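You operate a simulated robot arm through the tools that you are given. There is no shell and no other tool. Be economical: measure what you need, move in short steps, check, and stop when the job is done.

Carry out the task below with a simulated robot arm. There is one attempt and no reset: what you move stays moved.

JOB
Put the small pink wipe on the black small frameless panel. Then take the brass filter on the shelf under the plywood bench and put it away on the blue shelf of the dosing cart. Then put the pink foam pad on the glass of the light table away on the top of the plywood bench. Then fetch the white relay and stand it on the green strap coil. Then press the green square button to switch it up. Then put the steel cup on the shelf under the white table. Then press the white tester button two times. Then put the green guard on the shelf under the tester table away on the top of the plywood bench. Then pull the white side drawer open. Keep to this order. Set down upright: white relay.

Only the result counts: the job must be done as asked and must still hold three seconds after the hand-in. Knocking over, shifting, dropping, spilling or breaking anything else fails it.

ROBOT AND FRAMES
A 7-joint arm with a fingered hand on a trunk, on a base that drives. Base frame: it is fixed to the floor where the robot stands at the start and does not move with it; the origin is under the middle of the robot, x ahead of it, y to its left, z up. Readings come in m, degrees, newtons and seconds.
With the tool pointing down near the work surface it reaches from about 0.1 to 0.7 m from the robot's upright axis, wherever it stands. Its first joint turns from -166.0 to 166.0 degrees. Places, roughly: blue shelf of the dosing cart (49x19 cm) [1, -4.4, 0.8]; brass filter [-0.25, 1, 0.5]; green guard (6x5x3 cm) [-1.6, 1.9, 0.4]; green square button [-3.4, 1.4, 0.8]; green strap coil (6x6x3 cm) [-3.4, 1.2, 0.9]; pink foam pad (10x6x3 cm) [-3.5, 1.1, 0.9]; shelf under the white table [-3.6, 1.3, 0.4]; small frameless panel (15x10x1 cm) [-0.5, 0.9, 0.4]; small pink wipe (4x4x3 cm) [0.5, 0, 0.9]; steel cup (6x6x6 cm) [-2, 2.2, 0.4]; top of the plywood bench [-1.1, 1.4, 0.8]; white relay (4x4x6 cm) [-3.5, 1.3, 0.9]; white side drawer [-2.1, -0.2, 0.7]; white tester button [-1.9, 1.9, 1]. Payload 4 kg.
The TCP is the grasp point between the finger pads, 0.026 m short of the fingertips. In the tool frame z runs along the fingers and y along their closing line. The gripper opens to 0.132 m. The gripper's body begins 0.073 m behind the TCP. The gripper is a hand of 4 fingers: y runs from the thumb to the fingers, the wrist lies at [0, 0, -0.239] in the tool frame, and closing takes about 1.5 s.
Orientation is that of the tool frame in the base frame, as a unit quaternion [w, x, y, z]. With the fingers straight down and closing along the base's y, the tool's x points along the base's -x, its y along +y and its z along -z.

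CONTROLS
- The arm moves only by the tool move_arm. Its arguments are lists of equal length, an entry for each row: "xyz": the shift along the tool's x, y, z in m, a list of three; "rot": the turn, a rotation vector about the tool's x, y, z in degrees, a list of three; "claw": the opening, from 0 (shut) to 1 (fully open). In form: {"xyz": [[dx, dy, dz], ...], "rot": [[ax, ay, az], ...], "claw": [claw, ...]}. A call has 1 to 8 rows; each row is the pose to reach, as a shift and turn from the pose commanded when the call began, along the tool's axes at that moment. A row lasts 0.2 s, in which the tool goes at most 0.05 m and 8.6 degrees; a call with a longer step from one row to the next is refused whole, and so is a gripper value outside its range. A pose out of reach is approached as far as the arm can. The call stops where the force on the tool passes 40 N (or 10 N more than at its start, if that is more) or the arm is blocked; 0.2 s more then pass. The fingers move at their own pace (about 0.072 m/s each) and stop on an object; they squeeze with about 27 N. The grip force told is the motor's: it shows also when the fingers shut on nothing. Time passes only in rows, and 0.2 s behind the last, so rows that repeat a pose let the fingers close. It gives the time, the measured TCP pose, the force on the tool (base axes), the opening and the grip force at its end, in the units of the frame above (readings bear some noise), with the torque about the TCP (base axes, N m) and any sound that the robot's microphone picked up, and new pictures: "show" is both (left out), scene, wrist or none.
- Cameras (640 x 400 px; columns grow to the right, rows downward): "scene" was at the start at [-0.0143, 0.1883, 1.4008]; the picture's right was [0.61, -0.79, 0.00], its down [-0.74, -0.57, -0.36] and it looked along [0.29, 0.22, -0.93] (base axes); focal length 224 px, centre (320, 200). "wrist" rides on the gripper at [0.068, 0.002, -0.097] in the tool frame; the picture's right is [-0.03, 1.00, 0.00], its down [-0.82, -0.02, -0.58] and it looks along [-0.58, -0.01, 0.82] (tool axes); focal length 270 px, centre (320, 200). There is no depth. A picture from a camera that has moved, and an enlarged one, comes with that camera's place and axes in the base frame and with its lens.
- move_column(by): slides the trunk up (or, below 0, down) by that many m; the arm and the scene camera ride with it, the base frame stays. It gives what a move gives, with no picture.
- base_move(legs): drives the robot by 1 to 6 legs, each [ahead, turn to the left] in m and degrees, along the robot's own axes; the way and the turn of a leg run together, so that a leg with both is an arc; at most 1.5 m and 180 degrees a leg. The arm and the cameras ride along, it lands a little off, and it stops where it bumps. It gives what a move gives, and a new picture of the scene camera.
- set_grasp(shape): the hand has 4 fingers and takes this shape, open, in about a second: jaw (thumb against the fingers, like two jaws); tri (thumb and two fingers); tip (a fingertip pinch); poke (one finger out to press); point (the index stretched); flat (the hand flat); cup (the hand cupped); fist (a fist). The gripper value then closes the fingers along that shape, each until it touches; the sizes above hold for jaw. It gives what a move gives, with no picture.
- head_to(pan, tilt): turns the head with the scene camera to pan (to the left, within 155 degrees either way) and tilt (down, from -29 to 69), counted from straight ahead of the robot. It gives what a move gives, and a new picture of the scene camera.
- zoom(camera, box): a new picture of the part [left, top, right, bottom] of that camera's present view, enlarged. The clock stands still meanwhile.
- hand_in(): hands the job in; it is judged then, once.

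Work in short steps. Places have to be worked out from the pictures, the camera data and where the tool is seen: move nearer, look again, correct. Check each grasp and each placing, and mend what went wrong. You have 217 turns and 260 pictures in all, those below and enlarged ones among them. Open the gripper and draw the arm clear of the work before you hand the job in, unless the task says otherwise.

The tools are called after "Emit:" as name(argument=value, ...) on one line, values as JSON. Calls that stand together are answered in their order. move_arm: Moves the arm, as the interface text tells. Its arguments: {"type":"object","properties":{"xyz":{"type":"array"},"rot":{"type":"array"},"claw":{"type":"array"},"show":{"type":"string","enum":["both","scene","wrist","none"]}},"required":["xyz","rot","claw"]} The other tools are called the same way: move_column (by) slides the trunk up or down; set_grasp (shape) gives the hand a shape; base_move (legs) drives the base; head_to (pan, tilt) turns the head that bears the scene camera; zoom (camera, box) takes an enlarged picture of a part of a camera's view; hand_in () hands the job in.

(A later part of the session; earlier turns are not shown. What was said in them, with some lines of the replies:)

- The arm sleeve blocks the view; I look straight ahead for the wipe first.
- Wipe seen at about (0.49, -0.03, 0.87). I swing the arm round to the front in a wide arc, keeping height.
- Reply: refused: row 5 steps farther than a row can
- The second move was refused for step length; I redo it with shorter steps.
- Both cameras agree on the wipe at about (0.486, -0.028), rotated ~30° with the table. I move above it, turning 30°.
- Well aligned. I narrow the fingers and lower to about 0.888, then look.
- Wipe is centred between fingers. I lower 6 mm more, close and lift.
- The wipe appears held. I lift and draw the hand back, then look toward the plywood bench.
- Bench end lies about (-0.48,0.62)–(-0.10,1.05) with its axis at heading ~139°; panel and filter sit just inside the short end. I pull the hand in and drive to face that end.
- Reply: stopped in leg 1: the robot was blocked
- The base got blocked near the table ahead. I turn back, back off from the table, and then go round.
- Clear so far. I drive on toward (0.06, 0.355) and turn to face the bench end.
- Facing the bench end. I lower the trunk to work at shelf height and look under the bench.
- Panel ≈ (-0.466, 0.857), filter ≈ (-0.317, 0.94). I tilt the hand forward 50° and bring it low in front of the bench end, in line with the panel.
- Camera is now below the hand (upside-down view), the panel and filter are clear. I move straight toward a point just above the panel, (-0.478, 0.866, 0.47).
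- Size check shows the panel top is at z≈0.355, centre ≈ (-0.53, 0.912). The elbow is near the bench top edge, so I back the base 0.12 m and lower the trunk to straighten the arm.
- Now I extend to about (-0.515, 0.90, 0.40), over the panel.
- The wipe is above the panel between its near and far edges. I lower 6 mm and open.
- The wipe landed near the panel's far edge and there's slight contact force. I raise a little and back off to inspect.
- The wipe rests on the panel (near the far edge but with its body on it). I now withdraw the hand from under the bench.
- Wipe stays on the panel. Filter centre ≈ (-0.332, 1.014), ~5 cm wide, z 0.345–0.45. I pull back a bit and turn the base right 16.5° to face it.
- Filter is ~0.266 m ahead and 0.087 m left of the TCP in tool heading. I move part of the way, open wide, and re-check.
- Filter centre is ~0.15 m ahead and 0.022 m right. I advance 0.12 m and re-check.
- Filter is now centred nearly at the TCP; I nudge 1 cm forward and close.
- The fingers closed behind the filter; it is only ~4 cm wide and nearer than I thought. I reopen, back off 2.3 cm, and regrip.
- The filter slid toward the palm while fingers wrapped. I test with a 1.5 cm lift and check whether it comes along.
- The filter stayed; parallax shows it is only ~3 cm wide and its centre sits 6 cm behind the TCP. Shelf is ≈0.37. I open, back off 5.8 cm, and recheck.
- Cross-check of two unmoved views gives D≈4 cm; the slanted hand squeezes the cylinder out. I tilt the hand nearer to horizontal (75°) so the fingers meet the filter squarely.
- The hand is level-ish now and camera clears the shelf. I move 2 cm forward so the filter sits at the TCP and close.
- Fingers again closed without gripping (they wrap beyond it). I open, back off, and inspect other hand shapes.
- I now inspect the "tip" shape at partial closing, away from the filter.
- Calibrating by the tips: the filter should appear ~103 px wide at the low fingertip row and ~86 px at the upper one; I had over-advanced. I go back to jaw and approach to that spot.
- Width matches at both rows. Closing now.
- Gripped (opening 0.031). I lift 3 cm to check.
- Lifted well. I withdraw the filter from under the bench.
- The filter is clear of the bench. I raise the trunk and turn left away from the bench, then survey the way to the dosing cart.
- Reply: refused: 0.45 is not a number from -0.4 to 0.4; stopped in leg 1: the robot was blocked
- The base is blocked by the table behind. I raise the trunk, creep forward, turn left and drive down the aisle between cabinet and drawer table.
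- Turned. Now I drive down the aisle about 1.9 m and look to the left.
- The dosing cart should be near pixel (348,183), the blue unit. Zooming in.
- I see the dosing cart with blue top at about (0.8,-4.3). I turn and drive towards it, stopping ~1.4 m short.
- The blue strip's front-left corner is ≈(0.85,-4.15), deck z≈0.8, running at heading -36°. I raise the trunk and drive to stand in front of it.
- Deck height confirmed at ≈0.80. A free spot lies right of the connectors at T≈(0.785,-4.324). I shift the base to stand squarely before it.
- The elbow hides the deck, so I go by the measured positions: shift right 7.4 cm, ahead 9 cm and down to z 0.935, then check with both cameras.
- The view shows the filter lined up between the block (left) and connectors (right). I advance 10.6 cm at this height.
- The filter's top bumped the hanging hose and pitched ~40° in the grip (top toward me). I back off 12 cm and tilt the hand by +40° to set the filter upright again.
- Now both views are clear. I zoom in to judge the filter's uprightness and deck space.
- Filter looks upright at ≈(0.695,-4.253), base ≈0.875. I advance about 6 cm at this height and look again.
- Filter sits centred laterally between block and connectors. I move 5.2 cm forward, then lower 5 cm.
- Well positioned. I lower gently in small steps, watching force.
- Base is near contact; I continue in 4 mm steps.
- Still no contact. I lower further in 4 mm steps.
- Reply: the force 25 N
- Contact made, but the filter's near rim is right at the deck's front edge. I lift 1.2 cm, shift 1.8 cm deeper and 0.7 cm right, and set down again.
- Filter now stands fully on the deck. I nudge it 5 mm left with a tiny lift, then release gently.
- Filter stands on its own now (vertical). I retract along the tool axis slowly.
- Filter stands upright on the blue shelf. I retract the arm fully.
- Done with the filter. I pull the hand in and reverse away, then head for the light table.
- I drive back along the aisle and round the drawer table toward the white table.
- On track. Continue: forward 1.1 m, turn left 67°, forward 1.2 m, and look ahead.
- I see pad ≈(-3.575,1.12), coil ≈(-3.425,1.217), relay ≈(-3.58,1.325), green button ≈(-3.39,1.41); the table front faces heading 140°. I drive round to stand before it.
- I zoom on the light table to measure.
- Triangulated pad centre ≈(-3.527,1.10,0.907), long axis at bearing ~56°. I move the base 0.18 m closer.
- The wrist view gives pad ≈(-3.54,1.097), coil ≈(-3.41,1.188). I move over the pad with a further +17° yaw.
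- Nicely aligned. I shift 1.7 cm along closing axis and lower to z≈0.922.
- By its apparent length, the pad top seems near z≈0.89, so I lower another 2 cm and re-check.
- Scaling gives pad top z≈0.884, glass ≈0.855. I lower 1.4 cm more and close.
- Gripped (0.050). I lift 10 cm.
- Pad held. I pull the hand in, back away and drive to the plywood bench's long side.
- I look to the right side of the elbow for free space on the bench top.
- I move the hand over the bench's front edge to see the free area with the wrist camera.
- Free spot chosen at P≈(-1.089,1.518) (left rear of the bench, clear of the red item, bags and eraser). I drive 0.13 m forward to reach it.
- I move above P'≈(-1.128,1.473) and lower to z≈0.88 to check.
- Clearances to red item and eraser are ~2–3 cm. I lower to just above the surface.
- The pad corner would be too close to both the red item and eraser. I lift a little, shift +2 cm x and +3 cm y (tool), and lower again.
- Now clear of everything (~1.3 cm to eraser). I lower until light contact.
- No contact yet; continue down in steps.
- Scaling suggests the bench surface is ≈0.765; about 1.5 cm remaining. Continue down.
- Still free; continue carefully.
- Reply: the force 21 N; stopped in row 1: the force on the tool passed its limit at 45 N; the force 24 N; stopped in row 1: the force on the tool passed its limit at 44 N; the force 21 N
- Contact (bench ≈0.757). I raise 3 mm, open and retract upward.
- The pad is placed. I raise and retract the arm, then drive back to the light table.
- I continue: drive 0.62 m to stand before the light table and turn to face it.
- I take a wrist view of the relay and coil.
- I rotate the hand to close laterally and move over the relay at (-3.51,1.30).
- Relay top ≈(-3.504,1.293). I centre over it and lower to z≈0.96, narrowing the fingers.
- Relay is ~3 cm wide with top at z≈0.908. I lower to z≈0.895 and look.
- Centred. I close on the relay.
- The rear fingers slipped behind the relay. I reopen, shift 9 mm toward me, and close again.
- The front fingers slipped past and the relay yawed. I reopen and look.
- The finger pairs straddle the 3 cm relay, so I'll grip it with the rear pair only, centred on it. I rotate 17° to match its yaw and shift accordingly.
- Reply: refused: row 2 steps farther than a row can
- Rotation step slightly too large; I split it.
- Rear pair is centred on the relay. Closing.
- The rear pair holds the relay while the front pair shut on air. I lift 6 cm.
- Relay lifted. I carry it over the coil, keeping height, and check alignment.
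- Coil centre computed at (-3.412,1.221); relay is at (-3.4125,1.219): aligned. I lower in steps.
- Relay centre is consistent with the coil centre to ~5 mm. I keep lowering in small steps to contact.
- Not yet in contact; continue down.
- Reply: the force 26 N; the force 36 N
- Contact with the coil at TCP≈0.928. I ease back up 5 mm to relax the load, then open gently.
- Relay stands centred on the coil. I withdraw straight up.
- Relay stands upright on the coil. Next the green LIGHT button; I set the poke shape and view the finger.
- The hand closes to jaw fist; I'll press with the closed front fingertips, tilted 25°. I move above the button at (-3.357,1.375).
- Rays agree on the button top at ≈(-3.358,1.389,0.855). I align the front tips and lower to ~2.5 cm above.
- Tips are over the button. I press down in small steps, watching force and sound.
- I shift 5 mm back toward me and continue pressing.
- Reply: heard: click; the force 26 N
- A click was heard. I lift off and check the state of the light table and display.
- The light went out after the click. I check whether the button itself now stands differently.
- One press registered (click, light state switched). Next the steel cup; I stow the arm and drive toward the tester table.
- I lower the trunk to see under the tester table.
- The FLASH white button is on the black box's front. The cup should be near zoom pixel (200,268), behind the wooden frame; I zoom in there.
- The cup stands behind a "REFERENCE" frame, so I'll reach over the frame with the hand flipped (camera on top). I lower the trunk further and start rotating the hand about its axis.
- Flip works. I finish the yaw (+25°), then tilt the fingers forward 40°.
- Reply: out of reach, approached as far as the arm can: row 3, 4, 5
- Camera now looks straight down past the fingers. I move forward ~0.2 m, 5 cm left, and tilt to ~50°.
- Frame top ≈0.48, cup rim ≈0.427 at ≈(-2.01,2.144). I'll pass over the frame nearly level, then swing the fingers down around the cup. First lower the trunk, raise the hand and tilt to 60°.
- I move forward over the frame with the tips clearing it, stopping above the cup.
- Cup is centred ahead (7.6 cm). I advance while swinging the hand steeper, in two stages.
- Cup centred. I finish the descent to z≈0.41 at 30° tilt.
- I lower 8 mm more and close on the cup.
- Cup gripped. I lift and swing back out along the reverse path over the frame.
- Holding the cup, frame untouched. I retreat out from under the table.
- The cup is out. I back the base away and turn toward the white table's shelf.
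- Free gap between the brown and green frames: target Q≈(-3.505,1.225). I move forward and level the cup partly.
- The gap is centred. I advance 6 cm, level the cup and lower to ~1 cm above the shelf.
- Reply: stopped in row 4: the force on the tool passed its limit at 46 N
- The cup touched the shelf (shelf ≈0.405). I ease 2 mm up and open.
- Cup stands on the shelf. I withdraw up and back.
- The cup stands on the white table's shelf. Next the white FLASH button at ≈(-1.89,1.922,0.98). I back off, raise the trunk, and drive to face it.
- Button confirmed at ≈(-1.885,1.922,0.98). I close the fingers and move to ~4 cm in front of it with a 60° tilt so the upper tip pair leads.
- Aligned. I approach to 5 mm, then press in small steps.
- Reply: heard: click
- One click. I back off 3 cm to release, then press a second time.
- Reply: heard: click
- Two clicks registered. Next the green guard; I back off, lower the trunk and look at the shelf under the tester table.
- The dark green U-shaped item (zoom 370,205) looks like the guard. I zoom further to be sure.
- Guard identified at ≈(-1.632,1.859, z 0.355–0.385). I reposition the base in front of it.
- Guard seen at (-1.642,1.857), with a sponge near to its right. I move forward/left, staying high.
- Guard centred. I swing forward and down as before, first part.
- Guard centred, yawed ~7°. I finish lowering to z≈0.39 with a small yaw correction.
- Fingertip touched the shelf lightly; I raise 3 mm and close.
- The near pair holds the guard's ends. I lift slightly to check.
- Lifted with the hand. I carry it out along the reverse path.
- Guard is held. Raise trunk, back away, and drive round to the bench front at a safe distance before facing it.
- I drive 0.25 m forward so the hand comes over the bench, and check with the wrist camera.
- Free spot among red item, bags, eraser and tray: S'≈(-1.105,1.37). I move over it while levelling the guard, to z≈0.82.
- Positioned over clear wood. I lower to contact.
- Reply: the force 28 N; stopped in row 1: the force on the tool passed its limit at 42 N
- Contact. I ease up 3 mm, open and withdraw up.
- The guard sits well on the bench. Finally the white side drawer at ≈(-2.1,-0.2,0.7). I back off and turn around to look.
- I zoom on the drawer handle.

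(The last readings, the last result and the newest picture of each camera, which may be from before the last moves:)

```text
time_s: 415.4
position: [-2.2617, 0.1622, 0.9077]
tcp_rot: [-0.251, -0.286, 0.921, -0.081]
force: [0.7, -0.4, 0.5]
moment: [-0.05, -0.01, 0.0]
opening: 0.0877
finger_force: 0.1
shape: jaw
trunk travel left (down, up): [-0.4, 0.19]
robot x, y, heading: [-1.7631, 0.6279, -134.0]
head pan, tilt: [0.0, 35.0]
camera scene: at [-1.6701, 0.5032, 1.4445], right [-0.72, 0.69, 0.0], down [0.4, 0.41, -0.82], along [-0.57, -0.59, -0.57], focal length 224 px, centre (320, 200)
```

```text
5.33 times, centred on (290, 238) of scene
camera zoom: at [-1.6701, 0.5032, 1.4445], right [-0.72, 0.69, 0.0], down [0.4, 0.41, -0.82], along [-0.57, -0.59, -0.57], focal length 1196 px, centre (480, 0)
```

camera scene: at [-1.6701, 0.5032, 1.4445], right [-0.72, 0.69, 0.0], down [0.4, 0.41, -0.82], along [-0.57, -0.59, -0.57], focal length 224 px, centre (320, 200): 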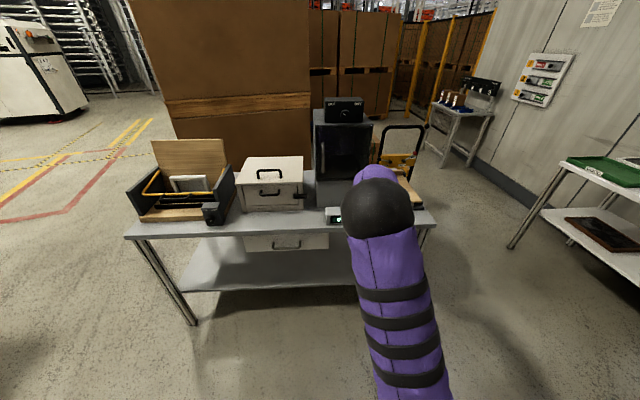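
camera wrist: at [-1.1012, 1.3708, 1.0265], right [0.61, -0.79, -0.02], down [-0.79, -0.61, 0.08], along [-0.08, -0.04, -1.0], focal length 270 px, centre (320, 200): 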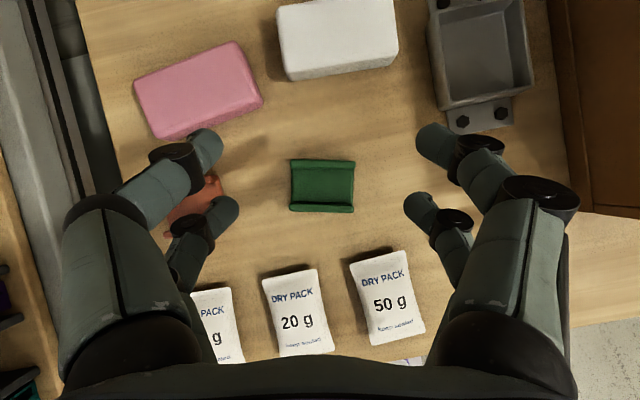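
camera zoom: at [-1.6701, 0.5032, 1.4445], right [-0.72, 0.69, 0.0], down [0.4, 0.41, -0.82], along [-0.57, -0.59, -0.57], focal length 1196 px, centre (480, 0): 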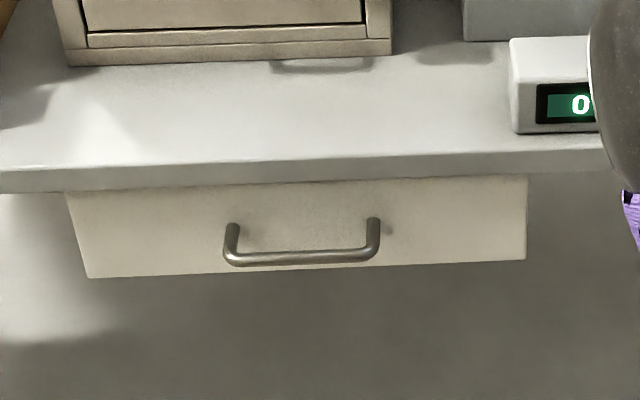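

The drawer has a U-bar handle. I align the base with it (shift ~0.27 m) and face the drawer squarely.

Emit:
base_move(legs=[[0, 93], [0.27, 0], [0, -90]])

Emit:
move_column(by=-0.2)

Emit:
head_to(pan=20, tilt=40)

```text
time_s: 425.8
position: [-2.0647, -0.0241, 0.9087]
tcp_rot: [-0.25, -0.288, 0.921, -0.081]
force: [-0.2, 1.0, -0.7]
moment: [0.02, -0.02, 0.04]
opening: 0.0879
finger_force: 0.1
shape: jaw
trunk travel left (down, up): [-0.4, 0.19]
robot x, y, heading: [-1.5713, 0.4456, -133.5]
head pan, tilt: [0.0, 35.0]
camera scene: at [-1.4763, 0.3189, 1.4445], right [-0.73, 0.69, 0.0], down [0.4, 0.42, -0.82], along [-0.56, -0.59, -0.57], focal length 224 px, centre (320, 200)
```

scene: 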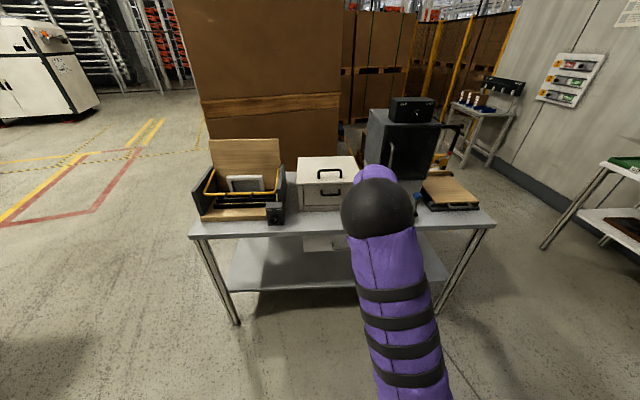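

```text
time_s: 427.9
position: [-2.0656, -0.0231, 0.7118]
tcp_rot: [-0.255, -0.286, 0.92, -0.084]
force: [6.0, 6.5, 18.6]
moment: [-1.14, -0.22, 0.35]
opening: 0.0874
finger_force: 0.0
shape: jaw
trunk travel left (down, up): [-0.2, 0.39]
robot x, y, heading: [-1.5704, 0.4406, -133.7]
head pan, tilt: [0.0, 35.0]
```

```text
time_s: 428.8
position: [-2.0666, -0.0235, 0.7114]
tcp_rot: [-0.253, -0.287, 0.92, -0.083]
force: [4.3, 7.5, 26.9]
moment: [-1.6, -0.24, 0.39]
opening: 0.0873
finger_force: 0.0
shape: jaw
trunk travel left (down, up): [-0.2, 0.39]
robot x, y, heading: [-1.5664, 0.4422, -133.7]
head pan, tilt: [20.0, 40.0]
camera scene: at [-1.4478, 0.307, 1.2372], right [-0.92, 0.4, 0.0], down [0.26, 0.59, -0.77], along [-0.31, -0.7, -0.64], focal length 224 px, centre (320, 200)
```

scene: 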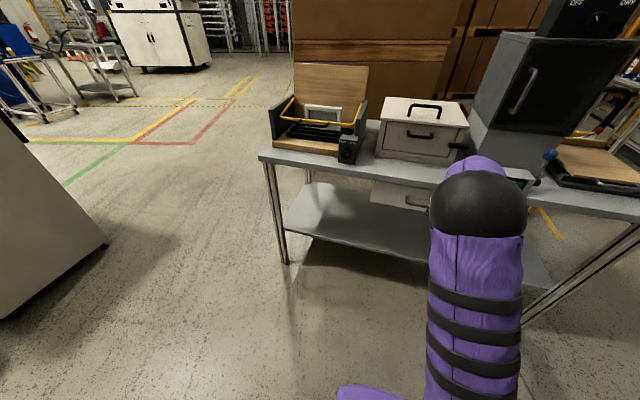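

The hand touched the table edge on lowering; I raise immediately and back off.

Emit:
move_column(by=0.06)

Emit:
base_move(legs=[[-0.15, 0]])

Emit:
zoom(camera="scene", box=[250, 60, 640, 300])

```text
time_s: 429.8
position: [-2.0648, -0.0241, 0.7666]
tcp_rot: [-0.251, -0.288, 0.921, -0.082]
force: [-0.7, 0.0, -0.4]
moment: [0.01, -0.01, 0.0]
opening: 0.088
finger_force: 0.0
shape: jaw
trunk travel left (down, up): [-0.26, 0.33]
robot x, y, heading: [-1.5703, 0.4405, -133.6]
head pan, tilt: [20.0, 40.0]
```

```text
time_s: 431.2
position: [-1.9597, 0.0899, 0.7674]
tcp_rot: [-0.251, -0.286, 0.921, -0.08]
force: [-0.3, 0.0, 0.0]
moment: [-0.01, -0.03, -0.02]
opening: 0.0882
finger_force: 0.0
shape: jaw
trunk travel left (down, up): [-0.26, 0.33]
robot x, y, heading: [-1.4623, 0.558, -133.5]
head pan, tilt: [20.0, 40.0]
camera scene: at [-1.3423, 0.4175, 1.2969], right [-0.92, 0.4, 0.0], down [0.26, 0.59, -0.77], along [-0.31, -0.7, -0.64], focal length 224 px, centre (320, 200)
```

scene: 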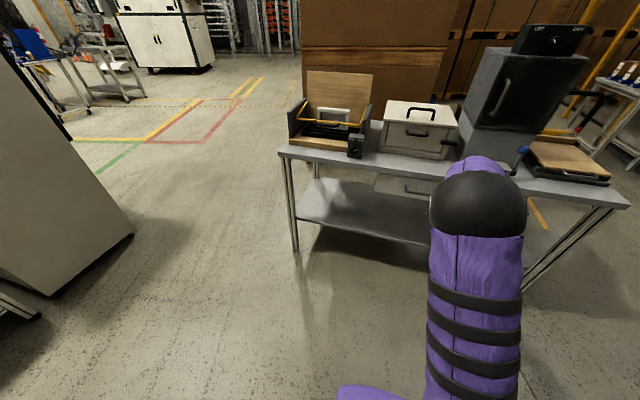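

```text
1.64 times, centred on (445, 180) of scene
camera zoom: at [-1.3423, 0.4175, 1.2969], right [-0.92, 0.4, 0.0], down [0.26, 0.59, -0.77], along [-0.31, -0.7, -0.64], focal length 368 px, centre (115, 233)
```

zoom: 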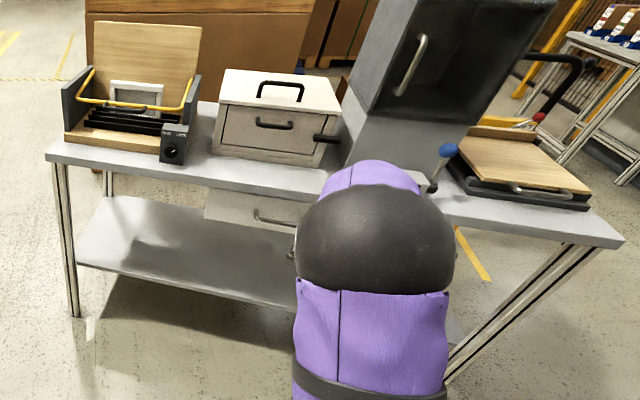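

Table and items look undisturbed. I now reorient the hand: first tilt it to horizontal.

Emit:
move_arm(xyz=[[0, 0, 0], [0, 0, 0], [0, 0, 0], [0, 0, 0], [0, 0, 0], [0, 0, 0], [0, 0, 0]], rot=[[0, 8.4, 0], [0, 16.8, 0], [0, 25.2, 0], [0, 33.6, 0], [0, 42, 0], [0, 50.4, 0], [0, 58.8, 0]], claw=[0.6, 0.6, 0.6, 0.6, 0.6, 0.6, 0.6], show="none")

Emit:
move_arm(xyz=[[0, 0, 0], [0, 0, 0], [0, 0, 0], [0, 0, 0], [0, 0, 0], [0, 0, 0]], rot=[[0, 0, -8.4], [0, 0, -16.8], [0, 0, -25.2], [0, 0, -33.6], [0, 0, -42], [0, 0, -46]], claw=[0.6, 0.6, 0.6, 0.6, 0.6, 0.6], show="none")

Emit:
move_arm(xyz=[[0, 0, 0], [0, 0, 0], [0, 0, 0], [0, 0, 0], [0, 0, 0], [0, 0, 0]], rot=[[0, 0, -8.4], [0, 0, -16.8], [0, 0, -25.2], [0, 0, -33.6], [0, 0, -42], [0, 0, -44]], claw=[0.6, 0.6, 0.6, 0.6, 0.6, 0.6], show="both")

```text
time_s: 432.8
position: [-1.9583, 0.0889, 0.768]
tcp_rot: [-0.672, -0.209, 0.679, -0.211]
force: [-0.6, 0.1, 0.2]
moment: [-0.03, 0.01, -0.03]
opening: 0.0761
finger_force: 0.1
shape: jaw
trunk travel left (down, up): [-0.26, 0.33]
robot x, y, heading: [-1.461, 0.5575, -133.6]
head pan, tilt: [20.0, 40.0]
```

```text
time_s: 434.2
position: [-1.959, 0.0893, 0.7681]
tcp_rot: [0.7, 0.459, -0.543, -0.068]
force: [-0.5, 0.6, 0.4]
moment: [-0.01, -0.02, 0.0]
opening: 0.0765
finger_force: 0.2
shape: jaw
trunk travel left (down, up): [-0.26, 0.33]
robot x, y, heading: [-1.458, 0.5561, -133.5]
head pan, tilt: [20.0, 40.0]
```

```text
time_s: 435.6
position: [-1.9586, 0.0888, 0.7681]
tcp_rot: [0.623, 0.629, -0.332, -0.325]
force: [-0.2, -0.2, 0.3]
moment: [0.02, 0.0, 0.01]
opening: 0.0764
finger_force: 0.1
shape: jaw
trunk travel left (down, up): [-0.26, 0.33]
robot x, y, heading: [-1.4653, 0.554, -133.7]
head pan, tilt: [20.0, 40.0]
camera scene: at [-1.3423, 0.4177, 1.2969], right [-0.92, 0.4, 0.0], down [0.26, 0.59, -0.77], along [-0.31, -0.7, -0.64], focal length 224 px, centre (320, 200)
camera wrist: at [-1.8384, 0.0875, 0.7721], right [-0.03, 0.02, 1.0], down [0.01, 1.0, -0.02], along [-1.0, 0.01, -0.03], focal length 270 px, centre (320, 200)
```

scene: 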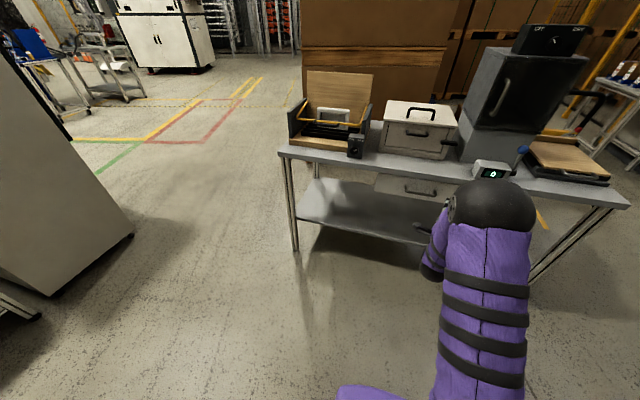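
wrist: 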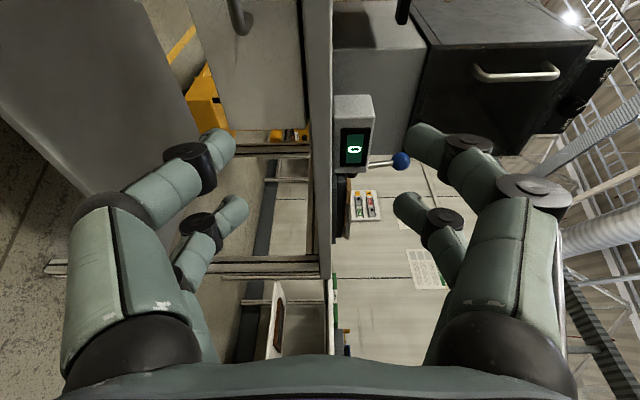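

The hand is horizontal with fingers closing vertically. I yaw +14° to face the drawer squarely, then shift left and down toward handle level.

Emit:
move_arm(xyz=[[0, 0, 0], [0, 0, 0]], rot=[[0, 7.2, 0], [0, 14.4, 0]], claw=[0.6, 0.6], show="none")

Emit:
move_arm(xyz=[[0.02, -0.027, 0], [0.04, -0.055, 0], [0.06, -0.08, 0]], rot=[[0, 0, 0], [0, 0, 0], [0, 0, 0]], claw=[0.6, 0.6, 0.6], show="both")

Emit:
zoom(camera="scene", box=[360, 140, 488, 250])

```text
time_s: 436.2
position: [-1.9583, 0.0901, 0.7694]
tcp_rot: [0.66, 0.664, -0.251, -0.244]
force: [0.1, -1.2, -1.5]
moment: [0.01, 0.02, 0.01]
opening: 0.0762
finger_force: 0.0
shape: jaw
trunk travel left (down, up): [-0.26, 0.33]
robot x, y, heading: [-1.4617, 0.5583, -133.7]
head pan, tilt: [20.0, 40.0]
```

```text
time_s: 437.0
position: [-1.9132, 0.0503, 0.6908]
tcp_rot: [0.66, 0.665, -0.251, -0.243]
force: [-1.1, -0.3, 0.9]
moment: [0.02, -0.02, 0.01]
opening: 0.076
finger_force: 0.1
shape: jaw
trunk travel left (down, up): [-0.26, 0.33]
robot x, y, heading: [-1.4628, 0.5586, -133.5]
head pan, tilt: [20.0, 40.0]
camera scene: at [-1.3423, 0.418, 1.297], right [-0.92, 0.4, 0.0], down [0.26, 0.59, -0.77], along [-0.31, -0.7, -0.64], focal length 224 px, centre (320, 200)
camera wrist: at [-1.7963, 0.0787, 0.6937], right [-0.03, 0.02, 1.0], down [-0.24, 0.97, -0.02], along [-0.97, -0.24, -0.03], focal length 270 px, centre (320, 200)
```

scene: 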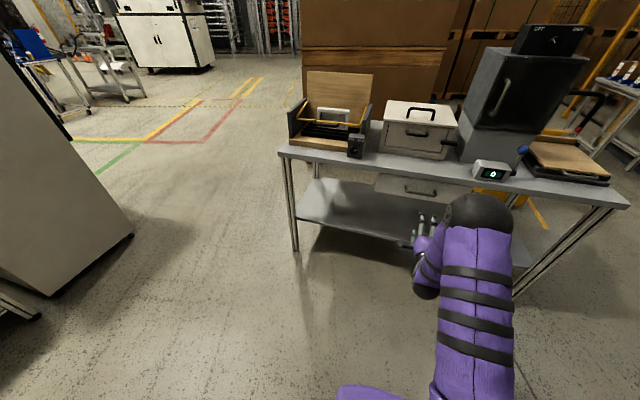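
wrist: 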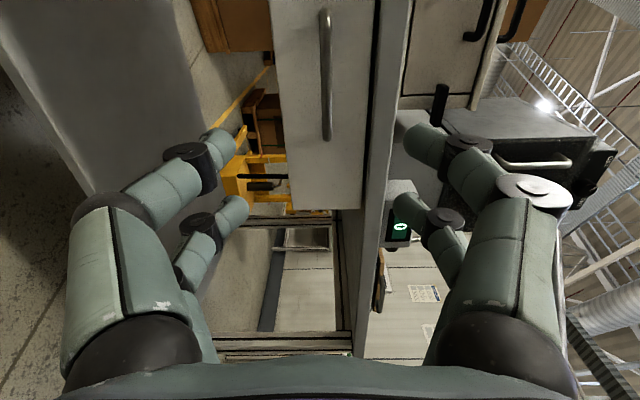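

```text
3.64 times, centred on (424, 195) of scene
camera zoom: at [-1.3423, 0.418, 1.297], right [-0.92, 0.4, 0.0], down [0.26, 0.59, -0.77], along [-0.31, -0.7, -0.64], focal length 815 px, centre (-58, 218)
```

zoom: 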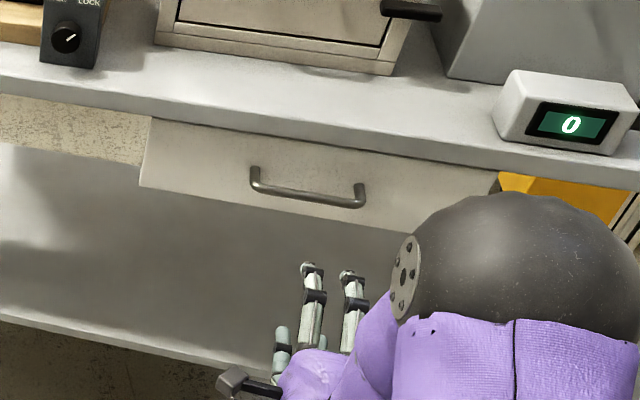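

Handle bar is at the TCP's height and lateral position, ~0.20 m ahead. I advance 0.15 m with a narrower opening.

Emit:
move_arm(xyz=[[-0.002, 0, 0.04], [-0.004, 0.001, 0.08], [-0.004, 0.002, 0.12], [-0.004, 0.002, 0.15]], rot=[[0, 0, 0], [0, 0, 0], [0, 0, 0], [0, 0, 0]], claw=[0.42, 0.42, 0.42, 0.42], show="both")

Emit:
zoom(camera="scene", box=[360, 140, 488, 250])

```text
time_s: 438.0
position: [-2.0152, -0.0611, 0.694]
tcp_rot: [0.661, 0.664, -0.25, -0.243]
force: [0.2, 0.1, 0.7]
moment: [0.05, -0.05, -0.05]
opening: 0.0533
finger_force: 0.1
shape: jaw
trunk travel left (down, up): [-0.26, 0.33]
robot x, y, heading: [-1.4634, 0.555, -133.5]
head pan, tilt: [20.0, 40.0]
camera scene: at [-1.3422, 0.4178, 1.297], right [-0.92, 0.4, 0.0], down [0.26, 0.59, -0.77], along [-0.31, -0.7, -0.64], focal length 224 px, centre (320, 200)
camera wrist: at [-1.8988, -0.0325, 0.6972], right [-0.03, 0.01, 1.0], down [-0.24, 0.97, -0.02], along [-0.97, -0.24, -0.03], focal length 270 px, centre (320, 200)
```

scene: 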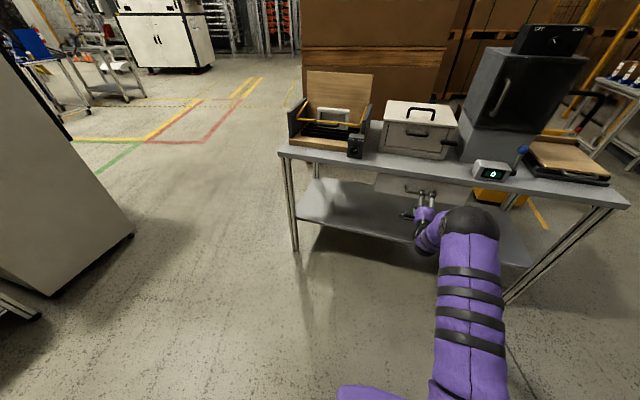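
wrist: 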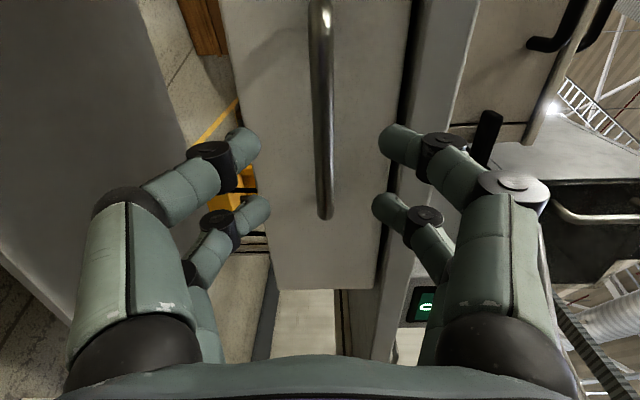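

```text
3.64 times, centred on (424, 195) of scene
camera zoom: at [-1.3422, 0.4178, 1.297], right [-0.92, 0.4, 0.0], down [0.26, 0.59, -0.77], along [-0.31, -0.7, -0.64], focal length 815 px, centre (-58, 218)
```

zoom: 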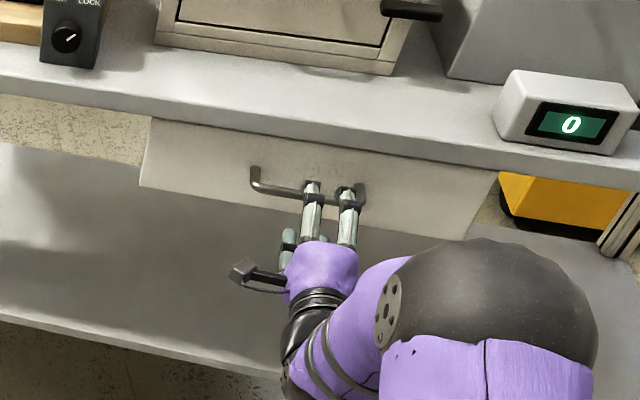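

Fingers straddle the bar line; I shift 2 cm left, go forward 4.5 cm and close on the bar.

Emit:
move_arm(xyz=[[0.01, 0, 0.015], [0.02, -0.001, 0.03], [0.02, -0.001, 0.045]], rot=[[0, 0, 0], [0, 0, 0], [0, 0, 0]], claw=[0.42, 0.42, 0.42], show="wrist")

Emit:
move_arm(xyz=[[0, 0, 0], [0, 0, 0], [0, 0, 0], [0, 0, 0], [0, 0, 0]], rot=[[0, 0, 0], [0, 0, 0], [0, 0, 0], [0, 0, 0], [0, 0, 0]], claw=[0, 0, 0, 0, 0], show="wrist")

```text
time_s: 438.8
position: [-2.0285, -0.1075, 0.6895]
tcp_rot: [0.661, 0.664, -0.251, -0.243]
force: [0.0, -0.4, -0.4]
moment: [-0.01, 0.02, 0.0]
opening: 0.0531
finger_force: 0.1
shape: jaw
trunk travel left (down, up): [-0.26, 0.33]
robot x, y, heading: [-1.4649, 0.5543, -133.6]
head pan, tilt: [20.0, 40.0]
camera wrist: at [-1.9108, -0.0791, 0.6935], right [-0.03, 0.02, 1.0], down [-0.24, 0.97, -0.02], along [-0.97, -0.24, -0.03], focal length 270 px, centre (320, 200)
```

wrist: 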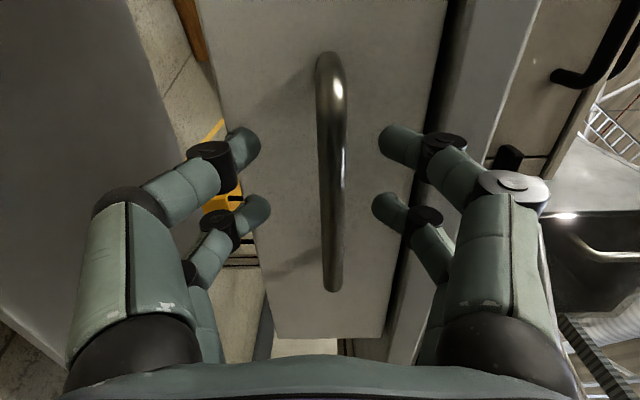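

```text
time_s: 440.0
position: [-2.0282, -0.1068, 0.6898]
tcp_rot: [0.661, 0.664, -0.251, -0.243]
force: [-0.3, -0.7, 0.1]
moment: [-0.02, -0.02, 0.02]
opening: 0.0
finger_force: 26.8
shape: jaw
trunk travel left (down, up): [-0.26, 0.33]
robot x, y, heading: [-1.4621, 0.5563, -133.7]
head pan, tilt: [20.0, 40.0]
camera wrist: at [-1.9108, -0.0789, 0.6936], right [-0.03, 0.02, 1.0], down [-0.24, 0.97, -0.02], along [-0.97, -0.24, -0.03], focal length 270 px, centre (320, 200)
```

wrist: 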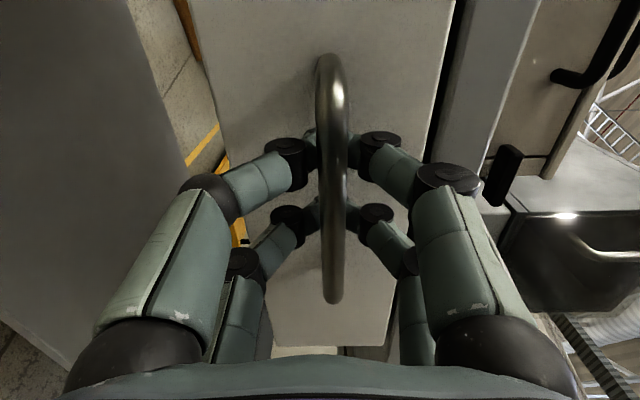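

Fingers have closed behind the bar, hooking it. I pull back with the arm.

Emit:
move_arm(xyz=[[0, 0, -0.02], [0, 0, -0.04], [0, 0, -0.06], [0, 0, -0.08], [0, 0, -0.1], [0, 0, -0.12]], rot=[[0, 0, 0], [0, 0, 0], [0, 0, 0], [0, 0, 0], [0, 0, 0], [0, 0, 0]], claw=[0, 0, 0, 0, 0, 0], show="both")

```text
time_s: 441.4
position: [-1.9509, -0.0151, 0.6853]
tcp_rot: [0.659, 0.666, -0.251, -0.243]
force: [0.1, -0.6, -1.0]
moment: [-0.02, 0.02, 0.01]
opening: 0.0003
finger_force: 26.6
shape: jaw
trunk travel left (down, up): [-0.26, 0.33]
robot x, y, heading: [-1.4607, 0.5565, -133.8]
head pan, tilt: [20.0, 40.0]
camera scene: at [-1.3424, 0.4175, 1.2968], right [-0.92, 0.4, 0.0], down [0.26, 0.59, -0.77], along [-0.31, -0.7, -0.64], focal length 224 px, centre (320, 200)
camera wrist: at [-1.8336, 0.0124, 0.6893], right [-0.03, 0.01, 1.0], down [-0.24, 0.97, -0.02], along [-0.97, -0.24, -0.03], focal length 270 px, centre (320, 200)
```

scene: 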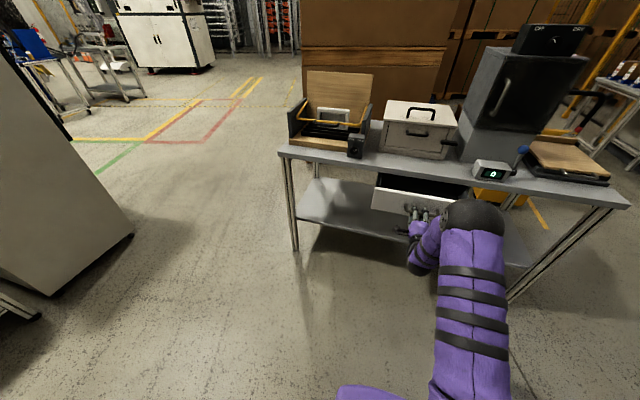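
wrist: 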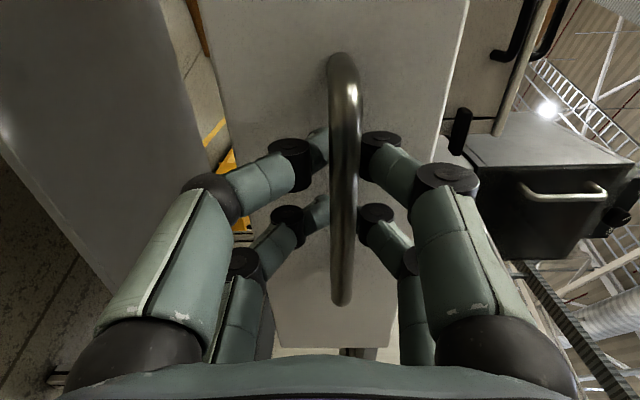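

The drawer opens smoothly. I pull another 10 cm.

Emit:
move_arm(xyz=[[0, 0, -0.02], [0, 0, -0.04], [0, 0, -0.06], [0, 0, -0.08], [0, 0, -0.1], [0, 0, -0.12]], rot=[[0, 0, 0], [0, 0, 0], [0, 0, 0], [0, 0, 0], [0, 0, 0], [0, 0, 0]], claw=[0, 0, 0, 0, 0, 0], show="scene")

Emit:
zoom(camera="scene", box=[360, 140, 488, 250])

```text
time_s: 442.8
position: [-1.8711, 0.073, 0.6894]
tcp_rot: [0.661, 0.665, -0.251, -0.242]
force: [0.8, 0.2, -1.5]
moment: [0.03, 0.03, -0.01]
opening: 0.0001
finger_force: 27.3
shape: jaw
trunk travel left (down, up): [-0.26, 0.33]
robot x, y, heading: [-1.4597, 0.5523, -133.8]
head pan, tilt: [20.0, 40.0]
camera scene: at [-1.3422, 0.4176, 1.297], right [-0.92, 0.4, 0.0], down [0.26, 0.59, -0.77], along [-0.31, -0.7, -0.64], focal length 224 px, centre (320, 200)
```

scene: 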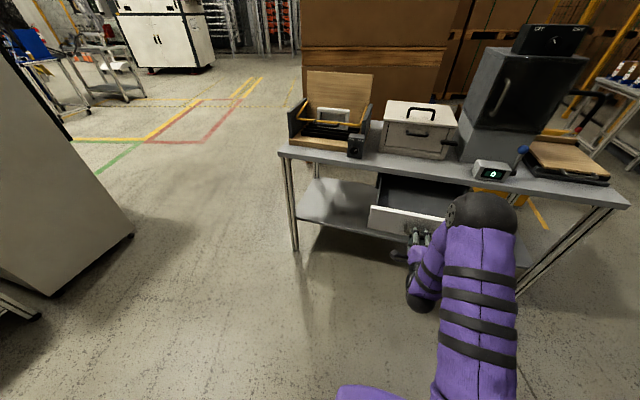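

```text
refused: no pictures are left
```

The drawer is open by about 0.22 m. I open the fingers and draw the arm clear (no pictures are left).

Emit:
move_arm(xyz=[[0, 0, 0], [0, 0, 0], [0, 0, 0], [0, 0, 0], [0, 0, -0.03], [0, 0, -0.06], [0, 0, -0.1], [0, 0, -0.13]], rot=[[0, 0, 0], [0, 0, 0], [0, 0, 0], [0, 0, 0], [0, 0, 0], [0, 0, 0], [0, 0, 0], [0, 0, 0]], claw=[0.5, 0.5, 0.5, 0.5, 0.5, 0.5, 0.5, 0.5], show="none")

```text
time_s: 444.6
position: [-1.8038, 0.1462, 0.6725]
tcp_rot: [0.662, 0.663, -0.251, -0.243]
force: [-0.1, -0.1, 0.9]
moment: [-0.01, -0.01, -0.04]
opening: 0.0628
finger_force: 0.0
shape: jaw
out of reach, approached as far as the arm can: row 7, 8
trunk travel left (down, up): [-0.26, 0.33]
robot x, y, heading: [-1.4641, 0.5582, -133.7]
head pan, tilt: [20.0, 40.0]
no pictures are left
```

The gripper is open and clear of the handle by about 10 cm; I hand in.

Emit:
hand_in()

```text
The job is handed in.
```

I carried out all nine steps in the order you gave and handed the job in. I had no pictures left at the end, so the last release of the drawer handle was checked by readings only.

These are the points where the result could be questioned:
- **Wipe:** it rests on the black panel, but close to the panel's far edge.
- **Green LIGHT button:** I pressed it once and heard a click. The light table was lit before the press and dark after it. I took "switch it up" to mean one press.
- **Filter:** it stands upright on the blue shelf, close to the shelf's front edge. On the way in it bumped a hanging hose and tipped in the grip, so I backed off and righted it.
- **Drawer:** it is pulled open about 0.22 m; I did not check whether it opens further. While lowering the trunk before this, the hand touched the drawer table's edge. Everything on that table looked undisturbed afterwards.

The relay stands upright on the green coil, the steel cup is on the white table's shelf, and the pad and green guard are on the bench top. The tester button clicked both times.
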